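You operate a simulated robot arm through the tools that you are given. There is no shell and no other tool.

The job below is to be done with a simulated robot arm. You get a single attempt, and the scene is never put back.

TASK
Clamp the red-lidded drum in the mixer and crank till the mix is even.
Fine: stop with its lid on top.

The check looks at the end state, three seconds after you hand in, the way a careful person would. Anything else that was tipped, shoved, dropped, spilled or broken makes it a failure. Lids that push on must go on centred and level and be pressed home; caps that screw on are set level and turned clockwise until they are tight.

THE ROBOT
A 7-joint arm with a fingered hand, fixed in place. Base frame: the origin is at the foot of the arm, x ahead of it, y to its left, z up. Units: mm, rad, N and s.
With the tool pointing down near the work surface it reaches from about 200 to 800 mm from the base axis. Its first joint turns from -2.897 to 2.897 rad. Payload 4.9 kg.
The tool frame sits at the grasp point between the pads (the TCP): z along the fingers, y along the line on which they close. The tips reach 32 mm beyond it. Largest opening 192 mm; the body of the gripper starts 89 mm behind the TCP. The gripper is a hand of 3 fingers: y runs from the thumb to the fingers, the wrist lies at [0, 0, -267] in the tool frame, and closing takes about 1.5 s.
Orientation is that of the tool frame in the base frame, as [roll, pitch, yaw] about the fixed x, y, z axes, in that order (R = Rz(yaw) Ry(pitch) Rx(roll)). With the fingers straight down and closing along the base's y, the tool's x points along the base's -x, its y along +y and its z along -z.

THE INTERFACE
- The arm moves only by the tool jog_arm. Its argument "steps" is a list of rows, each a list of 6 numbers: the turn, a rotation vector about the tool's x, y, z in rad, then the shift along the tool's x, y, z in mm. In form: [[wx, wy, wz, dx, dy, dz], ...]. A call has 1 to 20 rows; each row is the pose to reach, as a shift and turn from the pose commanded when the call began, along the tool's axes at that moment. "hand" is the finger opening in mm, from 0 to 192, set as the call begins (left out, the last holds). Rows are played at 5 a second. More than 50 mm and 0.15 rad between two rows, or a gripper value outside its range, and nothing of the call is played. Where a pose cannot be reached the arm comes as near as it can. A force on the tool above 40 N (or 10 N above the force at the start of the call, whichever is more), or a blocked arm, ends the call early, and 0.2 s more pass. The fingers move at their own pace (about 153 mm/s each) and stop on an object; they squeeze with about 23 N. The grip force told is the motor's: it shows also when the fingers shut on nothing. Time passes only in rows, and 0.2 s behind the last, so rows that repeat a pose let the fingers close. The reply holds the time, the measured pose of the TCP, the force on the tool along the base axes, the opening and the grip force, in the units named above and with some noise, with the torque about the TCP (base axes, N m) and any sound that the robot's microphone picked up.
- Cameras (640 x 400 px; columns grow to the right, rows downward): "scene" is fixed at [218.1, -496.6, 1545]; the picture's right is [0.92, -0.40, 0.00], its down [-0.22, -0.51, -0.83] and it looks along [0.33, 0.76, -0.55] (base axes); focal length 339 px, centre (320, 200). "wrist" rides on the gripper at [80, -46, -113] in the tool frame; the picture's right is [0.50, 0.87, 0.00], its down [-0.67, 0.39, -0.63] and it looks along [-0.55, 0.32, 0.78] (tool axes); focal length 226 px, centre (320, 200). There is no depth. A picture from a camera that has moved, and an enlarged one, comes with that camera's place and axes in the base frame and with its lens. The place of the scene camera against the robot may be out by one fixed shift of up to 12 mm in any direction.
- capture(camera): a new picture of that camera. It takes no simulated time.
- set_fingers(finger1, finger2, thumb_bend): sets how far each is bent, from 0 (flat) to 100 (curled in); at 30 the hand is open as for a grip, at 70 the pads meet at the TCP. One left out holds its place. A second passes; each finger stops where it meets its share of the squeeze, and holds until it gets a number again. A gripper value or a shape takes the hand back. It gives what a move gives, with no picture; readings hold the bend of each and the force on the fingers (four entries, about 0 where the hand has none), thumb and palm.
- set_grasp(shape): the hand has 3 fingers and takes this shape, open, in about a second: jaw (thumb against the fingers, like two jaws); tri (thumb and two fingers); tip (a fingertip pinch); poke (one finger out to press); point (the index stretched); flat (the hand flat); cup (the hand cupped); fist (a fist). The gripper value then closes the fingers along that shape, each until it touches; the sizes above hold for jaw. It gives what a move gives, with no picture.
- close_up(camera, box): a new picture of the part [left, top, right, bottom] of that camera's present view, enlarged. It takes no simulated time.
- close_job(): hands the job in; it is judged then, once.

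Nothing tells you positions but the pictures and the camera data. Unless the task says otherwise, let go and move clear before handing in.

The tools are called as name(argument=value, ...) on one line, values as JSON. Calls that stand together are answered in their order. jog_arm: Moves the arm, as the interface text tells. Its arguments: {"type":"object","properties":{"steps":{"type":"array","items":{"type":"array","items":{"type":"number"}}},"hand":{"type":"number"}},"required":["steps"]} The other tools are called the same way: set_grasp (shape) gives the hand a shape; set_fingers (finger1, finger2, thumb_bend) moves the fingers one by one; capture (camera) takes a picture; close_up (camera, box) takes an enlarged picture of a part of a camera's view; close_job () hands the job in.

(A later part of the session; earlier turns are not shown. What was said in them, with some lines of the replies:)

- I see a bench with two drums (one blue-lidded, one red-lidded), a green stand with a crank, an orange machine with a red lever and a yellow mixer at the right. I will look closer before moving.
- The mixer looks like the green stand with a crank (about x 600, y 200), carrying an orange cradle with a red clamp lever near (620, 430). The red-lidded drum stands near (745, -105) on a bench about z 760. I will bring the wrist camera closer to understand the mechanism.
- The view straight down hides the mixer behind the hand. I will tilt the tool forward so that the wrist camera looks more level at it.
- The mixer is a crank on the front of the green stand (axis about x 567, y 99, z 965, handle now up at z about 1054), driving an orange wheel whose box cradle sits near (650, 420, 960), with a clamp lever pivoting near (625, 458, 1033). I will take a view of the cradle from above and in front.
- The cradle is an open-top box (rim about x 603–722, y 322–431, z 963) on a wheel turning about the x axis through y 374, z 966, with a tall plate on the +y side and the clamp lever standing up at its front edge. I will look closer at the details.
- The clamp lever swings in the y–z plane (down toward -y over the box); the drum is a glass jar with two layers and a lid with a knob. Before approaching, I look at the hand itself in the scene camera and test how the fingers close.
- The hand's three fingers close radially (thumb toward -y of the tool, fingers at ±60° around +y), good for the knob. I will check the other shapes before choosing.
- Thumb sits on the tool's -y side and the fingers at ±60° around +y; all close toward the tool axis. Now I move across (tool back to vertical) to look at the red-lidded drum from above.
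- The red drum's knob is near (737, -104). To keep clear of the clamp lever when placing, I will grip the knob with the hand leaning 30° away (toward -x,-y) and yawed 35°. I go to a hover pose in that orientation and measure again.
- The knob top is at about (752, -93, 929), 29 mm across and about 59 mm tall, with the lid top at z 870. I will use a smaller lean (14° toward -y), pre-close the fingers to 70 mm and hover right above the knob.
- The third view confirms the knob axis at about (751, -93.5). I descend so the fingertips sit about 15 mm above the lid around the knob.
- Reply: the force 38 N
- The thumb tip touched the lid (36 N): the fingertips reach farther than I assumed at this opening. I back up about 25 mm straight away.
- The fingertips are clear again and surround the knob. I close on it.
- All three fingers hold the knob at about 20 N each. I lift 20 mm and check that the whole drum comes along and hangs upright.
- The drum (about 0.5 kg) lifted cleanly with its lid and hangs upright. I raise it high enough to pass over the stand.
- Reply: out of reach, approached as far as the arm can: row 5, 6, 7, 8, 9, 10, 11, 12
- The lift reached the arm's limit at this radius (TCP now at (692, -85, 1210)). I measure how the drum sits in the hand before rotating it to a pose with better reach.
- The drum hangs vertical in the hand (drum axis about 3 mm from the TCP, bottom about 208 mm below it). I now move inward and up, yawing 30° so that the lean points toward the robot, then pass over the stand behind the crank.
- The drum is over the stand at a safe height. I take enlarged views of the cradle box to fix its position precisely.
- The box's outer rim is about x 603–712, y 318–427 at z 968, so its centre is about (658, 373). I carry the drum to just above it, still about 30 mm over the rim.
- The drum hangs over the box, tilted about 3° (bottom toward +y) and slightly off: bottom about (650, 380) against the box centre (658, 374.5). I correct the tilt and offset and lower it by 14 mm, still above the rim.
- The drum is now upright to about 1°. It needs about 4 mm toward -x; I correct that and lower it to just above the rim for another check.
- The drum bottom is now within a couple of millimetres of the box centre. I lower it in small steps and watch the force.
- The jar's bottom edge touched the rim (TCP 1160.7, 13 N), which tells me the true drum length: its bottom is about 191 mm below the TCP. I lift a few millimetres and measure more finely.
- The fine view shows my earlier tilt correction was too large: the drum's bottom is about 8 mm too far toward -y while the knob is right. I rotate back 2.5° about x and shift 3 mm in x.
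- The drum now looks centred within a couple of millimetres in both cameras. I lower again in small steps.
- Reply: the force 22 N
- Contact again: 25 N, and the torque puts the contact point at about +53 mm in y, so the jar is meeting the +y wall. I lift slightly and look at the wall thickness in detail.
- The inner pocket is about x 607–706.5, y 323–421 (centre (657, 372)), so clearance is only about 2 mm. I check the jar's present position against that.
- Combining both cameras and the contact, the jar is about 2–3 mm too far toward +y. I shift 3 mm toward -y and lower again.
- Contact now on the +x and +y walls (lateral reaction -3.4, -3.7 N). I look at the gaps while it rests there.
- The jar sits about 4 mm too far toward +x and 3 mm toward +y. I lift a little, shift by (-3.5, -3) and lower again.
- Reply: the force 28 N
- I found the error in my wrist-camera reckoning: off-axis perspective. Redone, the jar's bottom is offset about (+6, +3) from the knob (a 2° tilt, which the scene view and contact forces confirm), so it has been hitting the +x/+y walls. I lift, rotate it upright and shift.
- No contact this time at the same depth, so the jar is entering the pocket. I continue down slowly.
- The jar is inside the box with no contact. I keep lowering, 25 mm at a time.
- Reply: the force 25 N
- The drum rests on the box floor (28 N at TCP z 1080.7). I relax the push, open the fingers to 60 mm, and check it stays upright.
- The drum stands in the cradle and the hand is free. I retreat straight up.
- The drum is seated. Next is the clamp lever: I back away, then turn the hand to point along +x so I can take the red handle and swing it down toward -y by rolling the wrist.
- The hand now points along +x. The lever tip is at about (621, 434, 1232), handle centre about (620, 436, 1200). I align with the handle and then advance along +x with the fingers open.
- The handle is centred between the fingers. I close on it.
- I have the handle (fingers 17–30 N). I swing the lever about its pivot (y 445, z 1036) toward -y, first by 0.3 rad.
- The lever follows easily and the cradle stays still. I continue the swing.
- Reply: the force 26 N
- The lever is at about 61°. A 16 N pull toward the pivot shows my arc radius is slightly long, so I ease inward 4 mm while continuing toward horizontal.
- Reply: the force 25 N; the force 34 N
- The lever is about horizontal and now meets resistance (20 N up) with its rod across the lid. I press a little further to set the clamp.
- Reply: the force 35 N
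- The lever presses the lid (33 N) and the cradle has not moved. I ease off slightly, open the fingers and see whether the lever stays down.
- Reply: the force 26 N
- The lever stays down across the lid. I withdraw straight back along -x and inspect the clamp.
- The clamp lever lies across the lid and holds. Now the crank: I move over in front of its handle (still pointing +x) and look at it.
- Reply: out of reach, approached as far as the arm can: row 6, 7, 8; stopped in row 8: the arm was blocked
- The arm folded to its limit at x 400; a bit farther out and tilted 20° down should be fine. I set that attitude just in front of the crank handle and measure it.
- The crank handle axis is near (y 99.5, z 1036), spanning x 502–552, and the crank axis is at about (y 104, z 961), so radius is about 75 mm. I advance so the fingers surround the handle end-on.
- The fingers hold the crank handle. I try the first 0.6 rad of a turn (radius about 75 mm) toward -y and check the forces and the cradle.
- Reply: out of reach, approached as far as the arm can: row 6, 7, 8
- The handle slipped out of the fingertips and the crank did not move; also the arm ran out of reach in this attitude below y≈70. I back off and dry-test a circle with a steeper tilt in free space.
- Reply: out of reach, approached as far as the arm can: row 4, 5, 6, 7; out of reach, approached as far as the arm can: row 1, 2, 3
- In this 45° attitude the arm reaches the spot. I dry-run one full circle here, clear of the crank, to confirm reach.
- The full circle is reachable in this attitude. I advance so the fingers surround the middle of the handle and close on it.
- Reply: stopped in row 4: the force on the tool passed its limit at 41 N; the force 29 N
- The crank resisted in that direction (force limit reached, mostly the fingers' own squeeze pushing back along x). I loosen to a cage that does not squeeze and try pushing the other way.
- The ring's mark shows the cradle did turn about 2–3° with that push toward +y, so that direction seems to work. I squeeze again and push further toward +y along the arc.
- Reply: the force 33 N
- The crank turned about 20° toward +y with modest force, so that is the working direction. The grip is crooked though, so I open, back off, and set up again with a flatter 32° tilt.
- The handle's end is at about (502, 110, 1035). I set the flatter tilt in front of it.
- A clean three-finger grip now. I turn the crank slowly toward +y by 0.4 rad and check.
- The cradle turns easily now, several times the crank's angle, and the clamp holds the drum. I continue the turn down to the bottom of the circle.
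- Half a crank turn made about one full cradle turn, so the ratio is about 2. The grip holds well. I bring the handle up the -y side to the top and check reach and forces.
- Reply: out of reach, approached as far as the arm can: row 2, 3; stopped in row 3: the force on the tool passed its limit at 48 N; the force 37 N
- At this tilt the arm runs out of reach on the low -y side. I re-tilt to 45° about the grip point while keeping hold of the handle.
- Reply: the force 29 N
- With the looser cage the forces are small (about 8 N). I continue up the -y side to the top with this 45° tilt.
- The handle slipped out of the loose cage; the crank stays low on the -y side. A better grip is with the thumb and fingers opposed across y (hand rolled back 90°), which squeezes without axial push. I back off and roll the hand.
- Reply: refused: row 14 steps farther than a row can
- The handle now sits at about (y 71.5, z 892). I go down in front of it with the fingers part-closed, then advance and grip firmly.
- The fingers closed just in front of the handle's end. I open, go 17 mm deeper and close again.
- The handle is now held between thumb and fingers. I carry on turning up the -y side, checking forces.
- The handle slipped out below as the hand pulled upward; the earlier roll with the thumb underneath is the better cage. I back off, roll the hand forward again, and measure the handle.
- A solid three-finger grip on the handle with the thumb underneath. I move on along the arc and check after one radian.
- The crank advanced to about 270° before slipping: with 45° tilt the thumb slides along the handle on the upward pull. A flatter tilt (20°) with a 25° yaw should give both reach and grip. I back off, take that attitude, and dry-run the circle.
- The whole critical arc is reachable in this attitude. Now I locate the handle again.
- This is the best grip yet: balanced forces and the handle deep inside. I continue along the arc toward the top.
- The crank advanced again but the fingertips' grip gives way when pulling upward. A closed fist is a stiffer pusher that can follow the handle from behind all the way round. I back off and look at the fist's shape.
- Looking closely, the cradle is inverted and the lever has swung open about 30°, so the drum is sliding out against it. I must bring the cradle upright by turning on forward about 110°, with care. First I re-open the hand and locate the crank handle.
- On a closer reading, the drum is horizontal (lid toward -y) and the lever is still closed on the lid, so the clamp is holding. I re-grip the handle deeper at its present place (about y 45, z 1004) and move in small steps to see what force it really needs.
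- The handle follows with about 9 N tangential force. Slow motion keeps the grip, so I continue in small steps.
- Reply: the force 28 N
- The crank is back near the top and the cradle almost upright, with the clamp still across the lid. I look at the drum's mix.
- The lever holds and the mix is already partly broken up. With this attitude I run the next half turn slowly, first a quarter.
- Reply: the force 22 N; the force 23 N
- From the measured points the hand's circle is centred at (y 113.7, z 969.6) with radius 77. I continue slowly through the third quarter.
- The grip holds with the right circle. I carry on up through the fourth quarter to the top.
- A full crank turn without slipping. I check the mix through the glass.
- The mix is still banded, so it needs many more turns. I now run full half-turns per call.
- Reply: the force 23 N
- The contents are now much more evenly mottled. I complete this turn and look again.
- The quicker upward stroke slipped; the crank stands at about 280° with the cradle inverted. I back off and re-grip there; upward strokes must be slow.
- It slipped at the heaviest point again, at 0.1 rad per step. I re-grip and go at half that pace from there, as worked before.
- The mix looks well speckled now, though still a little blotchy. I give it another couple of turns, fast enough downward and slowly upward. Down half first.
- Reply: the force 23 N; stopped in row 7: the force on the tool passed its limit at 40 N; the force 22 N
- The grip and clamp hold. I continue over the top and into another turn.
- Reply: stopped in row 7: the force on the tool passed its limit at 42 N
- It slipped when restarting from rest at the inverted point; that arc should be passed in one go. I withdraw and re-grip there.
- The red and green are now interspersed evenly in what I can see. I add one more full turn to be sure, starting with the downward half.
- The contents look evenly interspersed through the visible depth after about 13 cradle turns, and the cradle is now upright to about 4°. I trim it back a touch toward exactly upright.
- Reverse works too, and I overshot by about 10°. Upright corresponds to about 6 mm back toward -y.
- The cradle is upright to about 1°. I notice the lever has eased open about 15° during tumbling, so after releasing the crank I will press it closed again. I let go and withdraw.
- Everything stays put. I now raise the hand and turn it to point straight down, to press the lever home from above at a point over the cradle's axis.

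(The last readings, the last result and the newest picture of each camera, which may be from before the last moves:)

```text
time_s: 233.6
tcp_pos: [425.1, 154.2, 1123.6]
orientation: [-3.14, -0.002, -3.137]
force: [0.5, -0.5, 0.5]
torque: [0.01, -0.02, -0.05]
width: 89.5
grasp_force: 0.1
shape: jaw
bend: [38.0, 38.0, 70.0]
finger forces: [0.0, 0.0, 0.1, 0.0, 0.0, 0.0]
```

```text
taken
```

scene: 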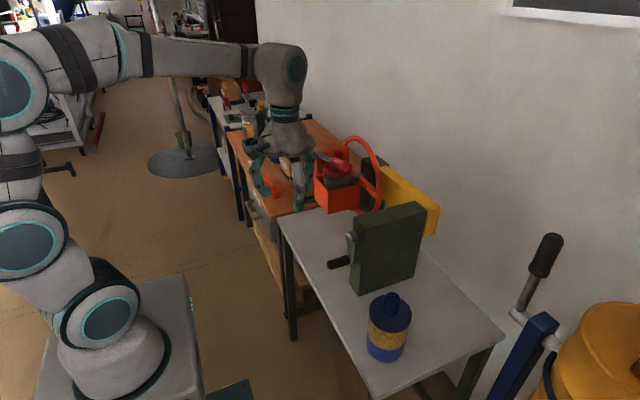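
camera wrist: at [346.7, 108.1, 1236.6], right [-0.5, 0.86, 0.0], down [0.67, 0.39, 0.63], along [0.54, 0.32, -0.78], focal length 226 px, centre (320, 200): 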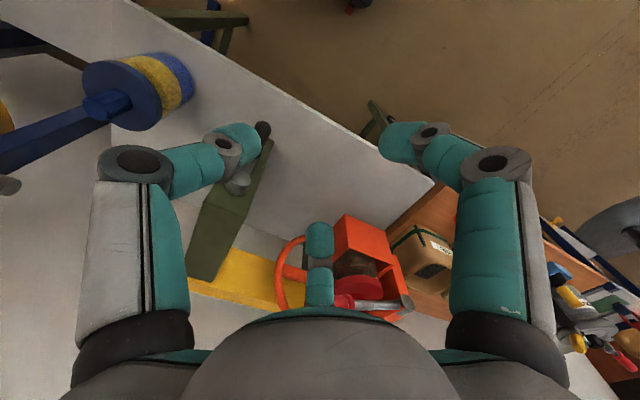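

jog_arm(steps=[[0, 0, 0, -15, 20, -56], [0, 0, 0, -45, 50, -56], [0, 0, 0, -75, 82, -56], [0, 0, 0, -105, 114, -56], [0, 0, 0, -135, 146, -56], [0, 0, 0, -135, 146, -56]], hand=60)

capture(camera="wrist")

close_up(camera="wrist", box=[230, 80, 450, 240])

```text
refused: row 1 steps farther than a row can; nothing moved
```

```text
taken
camera wrist: at [346.7, 108.1, 1236.6], right [-0.5, 0.86, 0.0], down [0.67, 0.39, 0.63], along [0.54, 0.32, -0.78], focal length 226 px, centre (320, 200)
```

wrist: 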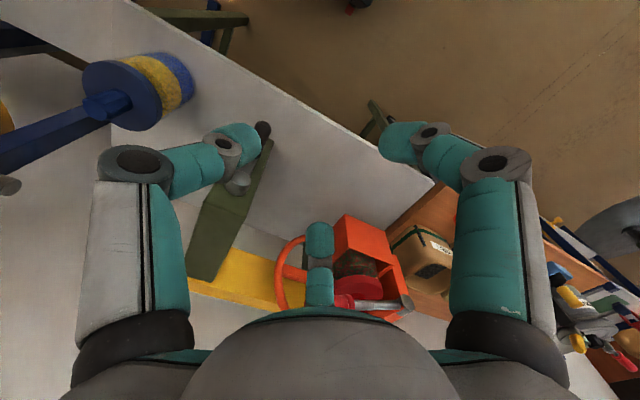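

```text
2.50 times, centred on (340, 160) of wrist
camera zoom: at [346.7, 108.1, 1236.6], right [-0.5, 0.86, 0.0], down [0.67, 0.39, 0.63], along [0.54, 0.32, -0.78], focal length 565 px, centre (270, 300)
```

zoom: 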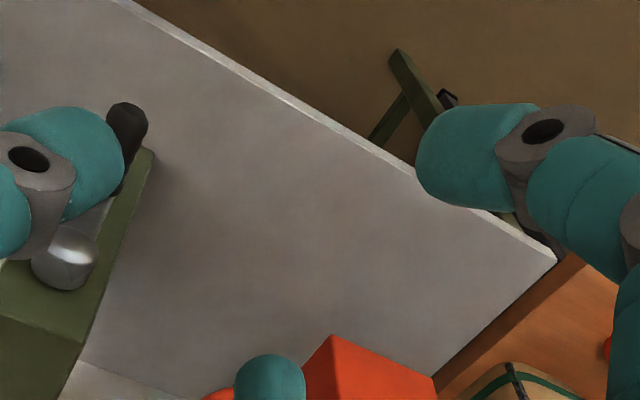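

jog_arm(steps=[[0, 0, 0, -5, 10, -30], [0, 0, 0, -20, 30, -56], [0, 0, 0, -45, 55, -56], [0, 0, 0, -75, 86, -56], [0, 0, 0, -105, 116, -56], [0, 0, 0, -135, 146, -56], [0, 0, 0, -135, 146, -56]], hand=60)

capture(camera="wrist")

close_up(camera="wrist", box=[230, 80, 450, 240])

```text
time_s: 235.2
tcp_pos: [562.0, 302.4, 1181.2]
orientation: [-3.14, 0.001, -3.141]
force: [0.5, 0.5, 0.0]
torque: [-0.01, 0.01, -0.03]
width: 60.0
grasp_force: 0.1
shape: jaw
bend: [47.0, 47.0, 70.0]
finger forces: [0.0, 0.0, 0.0, 0.0, 0.0, 0.0]
```

```text
taken
camera wrist: at [481.5, 255.0, 1294.3], right [-0.5, 0.86, 0.0], down [0.67, 0.39, 0.63], along [0.55, 0.32, -0.78], focal length 226 px, centre (320, 200)
```

wrist: 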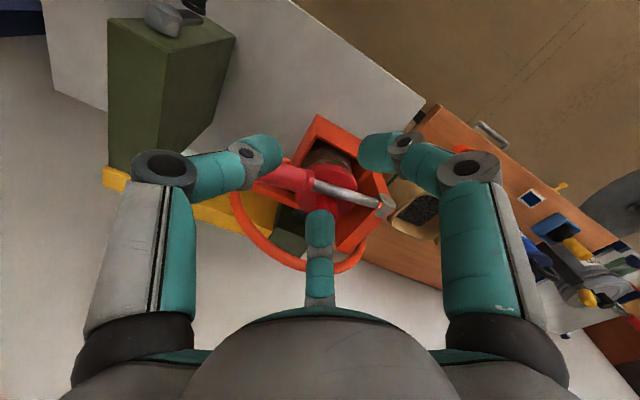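

```text
2.50 times, centred on (340, 160) of wrist
camera zoom: at [481.5, 255.0, 1294.3], right [-0.5, 0.86, 0.0], down [0.67, 0.39, 0.63], along [0.55, 0.32, -0.78], focal length 565 px, centre (270, 300)
```

zoom: 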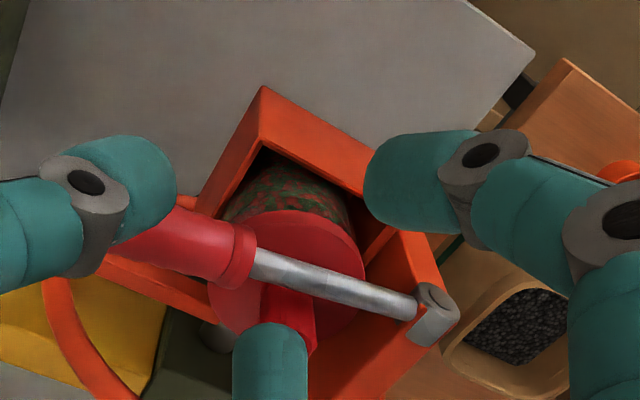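

The lever lies over the lid about 13° open. I close the fingers into a blunt tip and bring it over the rod at about (617, 372), above the cradle axis, so pressing will not turn the cradle.

jog_arm(steps=[[0, 0, 0, -7, 18, 4], [0, 0, 0, -14, 36, 8], [0, 0, 0, -21, 54, 12], [0, 0, 0, -28, 70, 16], [0, 0, 0, -41, 70, 24], [0, 0, 0, -54, 70, 31], [0, 0, 0, -54, 70, 31], [0, 0, 0, -54, 70, 31]], hand=0)

capture(camera="wrist")

close_up(camera="scene", box=[300, 90, 390, 200])

```text
time_s: 237.0
tcp_pos: [617.1, 370.9, 1148.1]
orientation: [-3.139, -0.001, -3.14]
force: [0.4, -0.4, -0.6]
torque: [-0.01, -0.04, 0.02]
width: 0.0
grasp_force: 22.8
shape: jaw
bend: [70.0, 70.0, 70.0]
finger forces: [0.0, 0.1, 0.0, 0.0, 0.1, 0.0]
```

```text
taken
camera wrist: at [536.0, 324.7, 1261.4], right [-0.5, 0.86, 0.0], down [0.67, 0.39, 0.63], along [0.55, 0.32, -0.78], focal length 226 px, centre (320, 200)
```

wrist: 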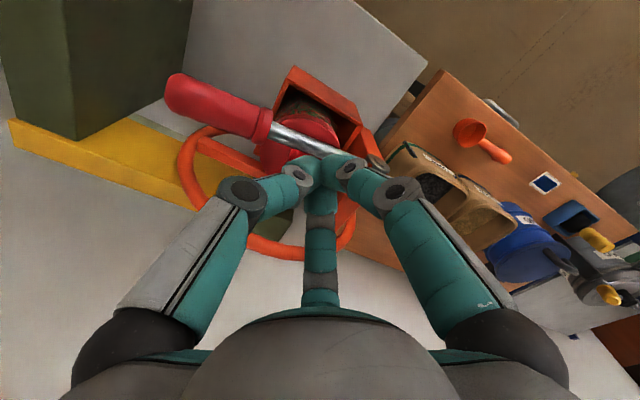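

```text
3.64 times, centred on (345, 145) of scene
camera zoom: at [218.1, -496.6, 1545.0], right [0.92, -0.4, 0.0], down [-0.22, -0.51, -0.83], along [0.33, 0.76, -0.55], focal length 1232 px, centre (229, 400)
```

zoom: 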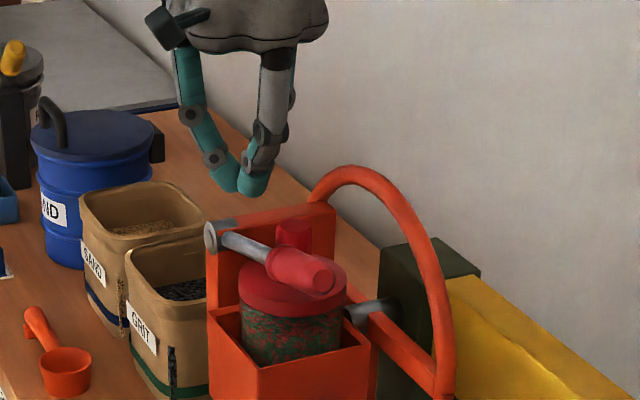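

jog_arm(steps=[[0, 0, 0, 0, 0, 15], [0, 0, 0, 0, 0, 30], [0, 0, 0, 0, 0, 40], [0, 0, 0, 0, 0, 45], [0, 0, 0, 0, 0, 49], [0, 0, 0, 0, 0, 49]])

close_up(camera="scene", box=[310, 110, 390, 200])

close_up(camera="wrist", box=[200, 60, 440, 220])

```text
time_s: 238.4
tcp_pos: [616.6, 372.6, 1100.6]
orientation: [-3.14, 0.0, -3.141]
force: [0.3, -0.3, 0.0]
torque: [-0.01, -0.01, 0.03]
width: 0.0
grasp_force: 22.9
shape: jaw
bend: [70.0, 70.0, 70.0]
finger forces: [0.0, 0.1, 0.0, 0.0, 0.0, 0.0]
```

```text
4.44 times, centred on (350, 155) of scene
camera zoom: at [218.1, -496.6, 1545.0], right [0.92, -0.4, 0.0], down [-0.22, -0.51, -0.83], along [0.33, 0.76, -0.55], focal length 1505 px, centre (187, 400)
```

zoom: 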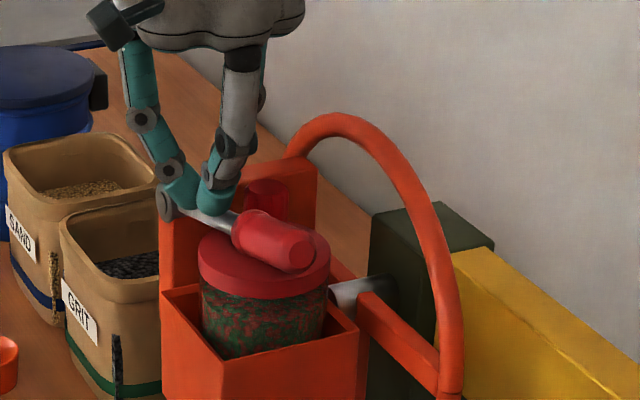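

```text
2.50 times, centred on (320, 140) of wrist
camera zoom: at [536.0, 324.7, 1213.6], right [-0.5, 0.86, 0.0], down [0.67, 0.39, 0.63], along [0.55, 0.32, -0.78], focal length 565 px, centre (320, 350)
```

zoom: 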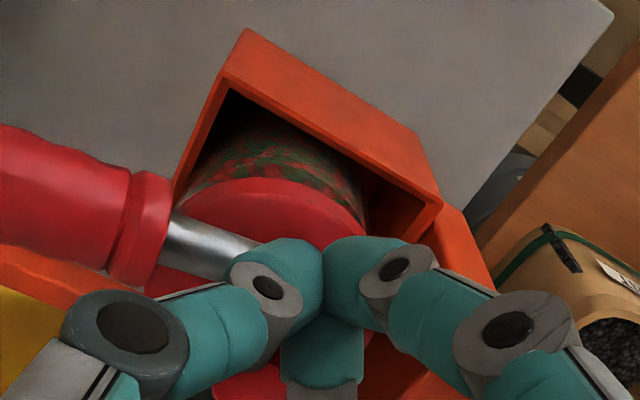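

jog_arm(steps=[[0, 0, 0, 0, 0, 3], [0, 0, 0, 0, 0, 6], [0, 0, 0, 0, 0, 9], [0, 0, 0, 0, 0, 12], [0, 0, 0, 0, 0, 12]])

close_up(camera="scene", box=[310, 110, 390, 200])

```text
time_s: 239.6
tcp_pos: [616.8, 370.2, 1089.1]
orientation: [-3.14, 0.0, -3.141]
force: [-7.2, -2.4, 13.0]
torque: [-0.12, 0.12, -0.07]
width: 0.1
grasp_force: 22.9
shape: jaw
bend: [70.0, 70.0, 70.0]
finger forces: [0.0, 0.0, 0.1, 0.0, 0.1, 0.0]
```

```text
4.44 times, centred on (350, 155) of scene
camera zoom: at [218.1, -496.6, 1545.0], right [0.92, -0.4, 0.0], down [-0.22, -0.51, -0.83], along [0.33, 0.76, -0.55], focal length 1505 px, centre (187, 400)
```

zoom: 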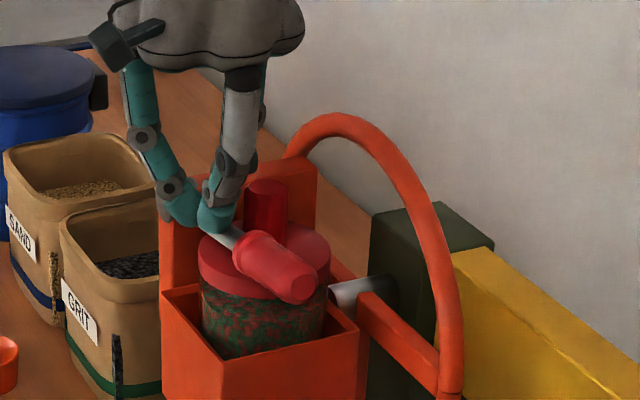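

The lever is moving down under 13 N and the cradle stays. I keep pressing gently until it seats on the lid.

jog_arm(steps=[[0, 0, 0, 0, 0, 3], [0, 0, 0, 0, 0, 6], [0, 0, 0, 0, 0, 9], [0, 0, 0, 0, 0, 12], [0, 0, 0, 0, 0, 12]])

close_up(camera="scene", box=[310, 110, 390, 200])

```text
time_s: 240.8
tcp_pos: [616.7, 370.8, 1076.0]
orientation: [-3.14, -0.001, -3.14]
force: [-5.9, -4.0, 15.2]
torque: [-0.19, 0.04, -0.02]
width: 0.0
grasp_force: 23.1
shape: jaw
bend: [70.0, 70.0, 70.0]
finger forces: [0.1, 2.1, 0.0, 0.1, 0.1, 0.0]
```

```text
4.44 times, centred on (350, 155) of scene
camera zoom: at [218.1, -496.6, 1545.0], right [0.92, -0.4, 0.0], down [-0.22, -0.51, -0.83], along [0.33, 0.76, -0.55], focal length 1505 px, centre (187, 400)
```

zoom: 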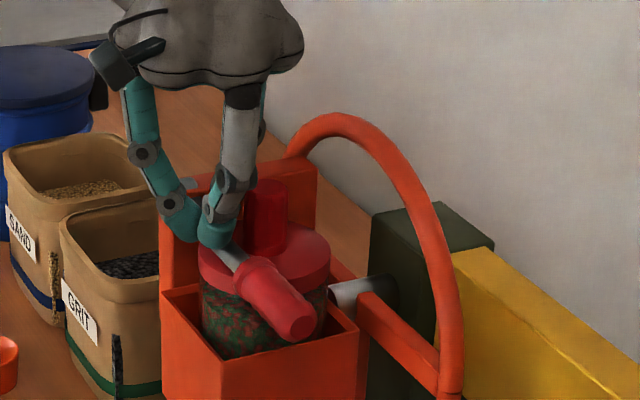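

jog_arm(steps=[[0, 0, 0, 0, 0, 2], [0, 0, 0, 0, 0, 4], [0, 0, 0, 0, 0, 6], [0, 0, 0, 0, 0, 6]])

close_up(camera="scene", box=[310, 110, 390, 200])

```text
time_s: 241.8
tcp_pos: [614.1, 370.3, 1072.4]
orientation: [-3.141, 0.002, -3.138]
force: [-15.2, 0.2, 32.0]
torque: [-0.05, 0.19, 0.01]
width: 0.1
grasp_force: 23.0
shape: jaw
bend: [70.0, 70.0, 70.0]
finger forces: [0.0, 81.6, 0.0, 0.0, 0.0, 0.0]
```

```text
4.44 times, centred on (350, 155) of scene
camera zoom: at [218.1, -496.6, 1545.0], right [0.92, -0.4, 0.0], down [-0.22, -0.51, -0.83], along [0.33, 0.76, -0.55], focal length 1505 px, centre (187, 400)
```

zoom: 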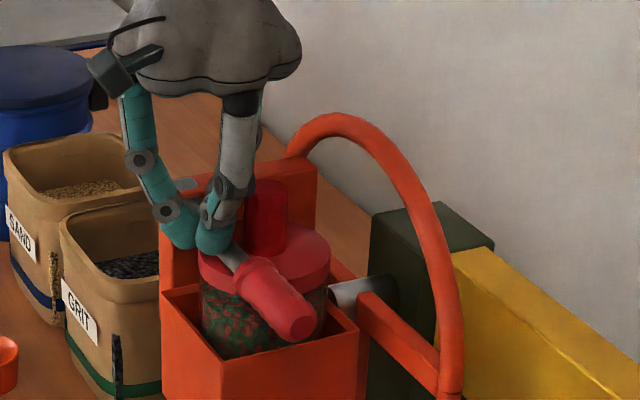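

The lever has reached its seat (32 N). I lift off straight up and check it stays closed.

jog_arm(steps=[[0, 0, 0, 3, 0, -6], [0, 0, 0, 5, 0, -20], [0, 0, 0, 8, 0, -50], [0, 0, 0, 12, -10, -75], [0, 0, 0, 40, -40, -80], [0, 0, 0, 70, -70, -80], [0, 0, 0, 100, -100, -80], [0, 0, 0, 130, -130, -80], [0, 0, 0, 130, -130, -80]])

close_up(camera="scene", box=[310, 120, 400, 210])

capture(camera="wrist")

```text
time_s: 243.8
tcp_pos: [486.2, 242.9, 1148.3]
orientation: [-3.14, -0.001, -3.141]
force: [-0.1, -0.5, 0.1]
torque: [-0.01, 0.0, 0.02]
width: 0.1
grasp_force: 23.4
shape: jaw
bend: [70.0, 70.0, 70.0]
finger forces: [0.0, 0.1, 0.1, 0.0, 0.0, 0.1]
```

```text
4.44 times, centred on (355, 165) of scene
camera zoom: at [218.1, -496.6, 1545.0], right [0.92, -0.4, 0.0], down [-0.22, -0.51, -0.83], along [0.33, 0.76, -0.55], focal length 1505 px, centre (164, 356)
```

zoom: 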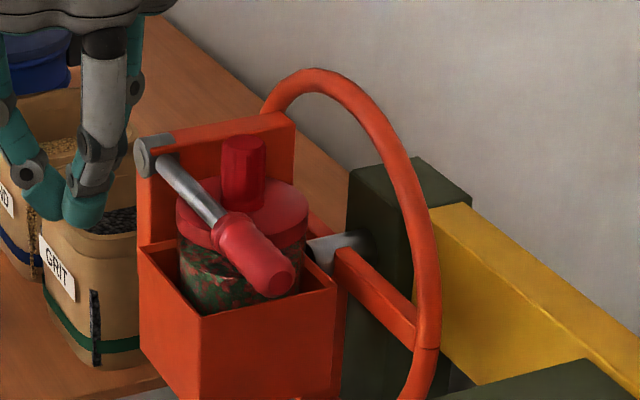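

```text
taken
camera wrist: at [407.2, 195.5, 1262.3], right [-0.5, 0.86, 0.0], down [0.67, 0.39, 0.63], along [0.55, 0.32, -0.78], focal length 226 px, centre (320, 200)
```

wrist: 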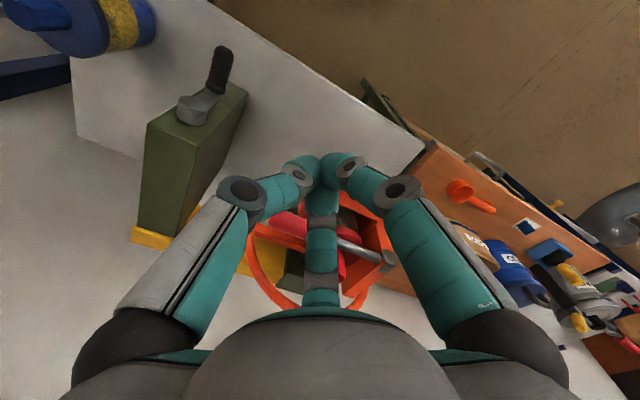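

The lever is back fully closed on the lid and the cradle's corners match the original upright positions. I inspect the mix once more up close.

close_up(camera="scene", box=[330, 160, 370, 190])

capture(camera="scene")

```text
13.33 times, centred on (350, 175) of scene
camera zoom: at [218.1, -496.6, 1545.0], right [0.92, -0.4, 0.0], down [-0.22, -0.51, -0.83], along [0.33, 0.76, -0.55], focal length 4516 px, centre (-80, 533)
```

zoom: 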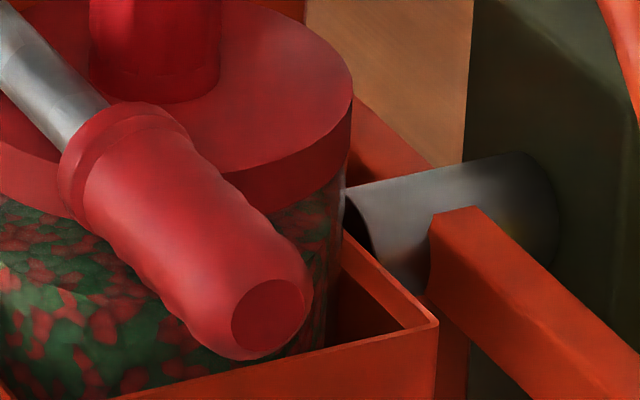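

```text
taken
```

scene: 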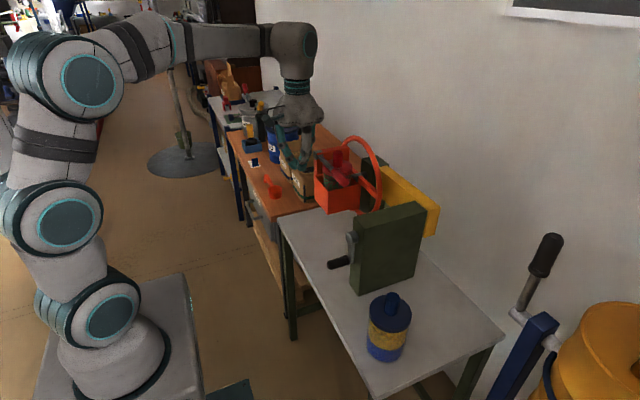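

The contents look uniformly interspersed, the clamp is closed, the drum stands with its lid up, and nothing else has moved. I move the arm clear.

jog_arm(steps=[[0, 0, 0, 10, 0, -30], [0, 0, 0, 28, 1, -62], [0, 0, 0, 46, 2, -94], [0, 0, 0, 64, 3, -126], [0, 0, 0, 80, 5, -152], [0, 0, 0, 94, 6, -172], [0, 0, 0, 94, 6, -172], [0, 0, 0, 94, 6, -172], [0, 0, 0, 94, 6, -172], [0, 0, 0, 94, 6, -172], [0, 0, 0, 94, 6, -172]], hand=120)

capture(camera="scene")

close_up(camera="scene", box=[290, 120, 420, 230])

capture(camera="wrist")

```text
time_s: 246.2
tcp_pos: [392.1, 247.4, 1322.2]
orientation: [-3.142, 0.0, -3.141]
force: [-0.1, 0.2, -0.5]
torque: [0.03, 0.04, -0.04]
width: 120.1
grasp_force: 0.0
shape: jaw
bend: [32.0, 32.0, 70.0]
finger forces: [0.0, 0.0, 0.0, 0.1, 0.0, 0.1]
```

```text
taken
```

scene: 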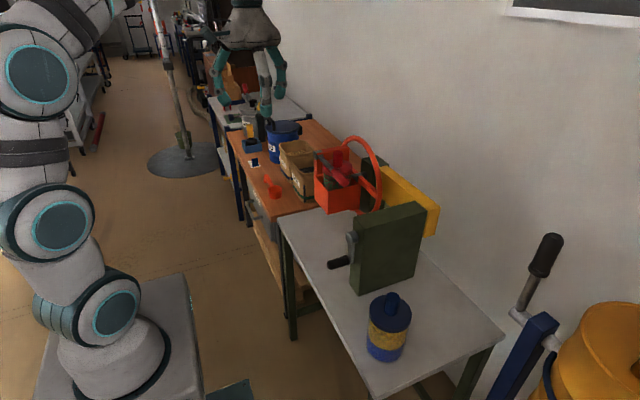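

```text
3.64 times, centred on (355, 175) of scene
camera zoom: at [218.1, -496.6, 1545.0], right [0.92, -0.4, 0.0], down [-0.22, -0.51, -0.83], along [0.33, 0.76, -0.55], focal length 1232 px, centre (193, 291)
```

zoom: 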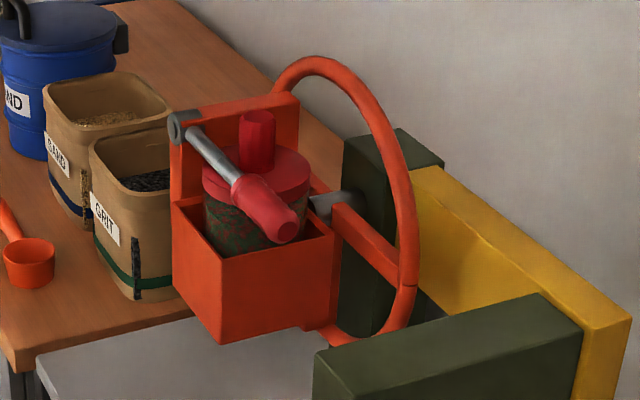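

```text
taken
camera wrist: at [312.4, 200.8, 1434.7], right [-0.5, 0.86, 0.0], down [0.67, 0.39, 0.63], along [0.55, 0.32, -0.78], focal length 226 px, centre (320, 200)
```

wrist: 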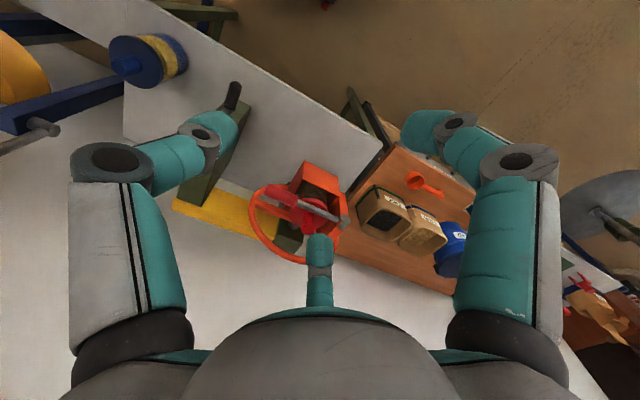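

The drum is clamped in the cradle with the lever closed on its lid. It stands upright with the lid on top, the contents look evenly mixed, and the arm is clear. I hand in the job.

close_job()

```text
The job is handed in.
```

I clamped the red-lidded drum in the mixer, cranked it through about 13 cradle turns, and stopped it upright with its lid on top. Then I moved the arm clear and handed the job in. I have not seen the result of the check.

- **Mix:** the red and green look evenly interspersed. I could only see the top of the drum, because the box hides its lower part, and what I could see stopped changing after about 8 turns.
- **Clamp:** the lever eased open by about 15° while the drum tumbled. I pressed it back down afterwards; it reached its original closed position across the lid and held when I let go.
- **Upright:** the cradle's corners match their starting positions, and the cradle and crank stayed put when released.
- **Contacts:** the thumb touched the lid once with about 36 N before I gripped the knob. The jar's base touched the rim of the box a few times before it went in. I saw no damage or shift from either.
- **Everything else:** the blue-lidded drum, the bins and the tools look unmoved in the last pictures.
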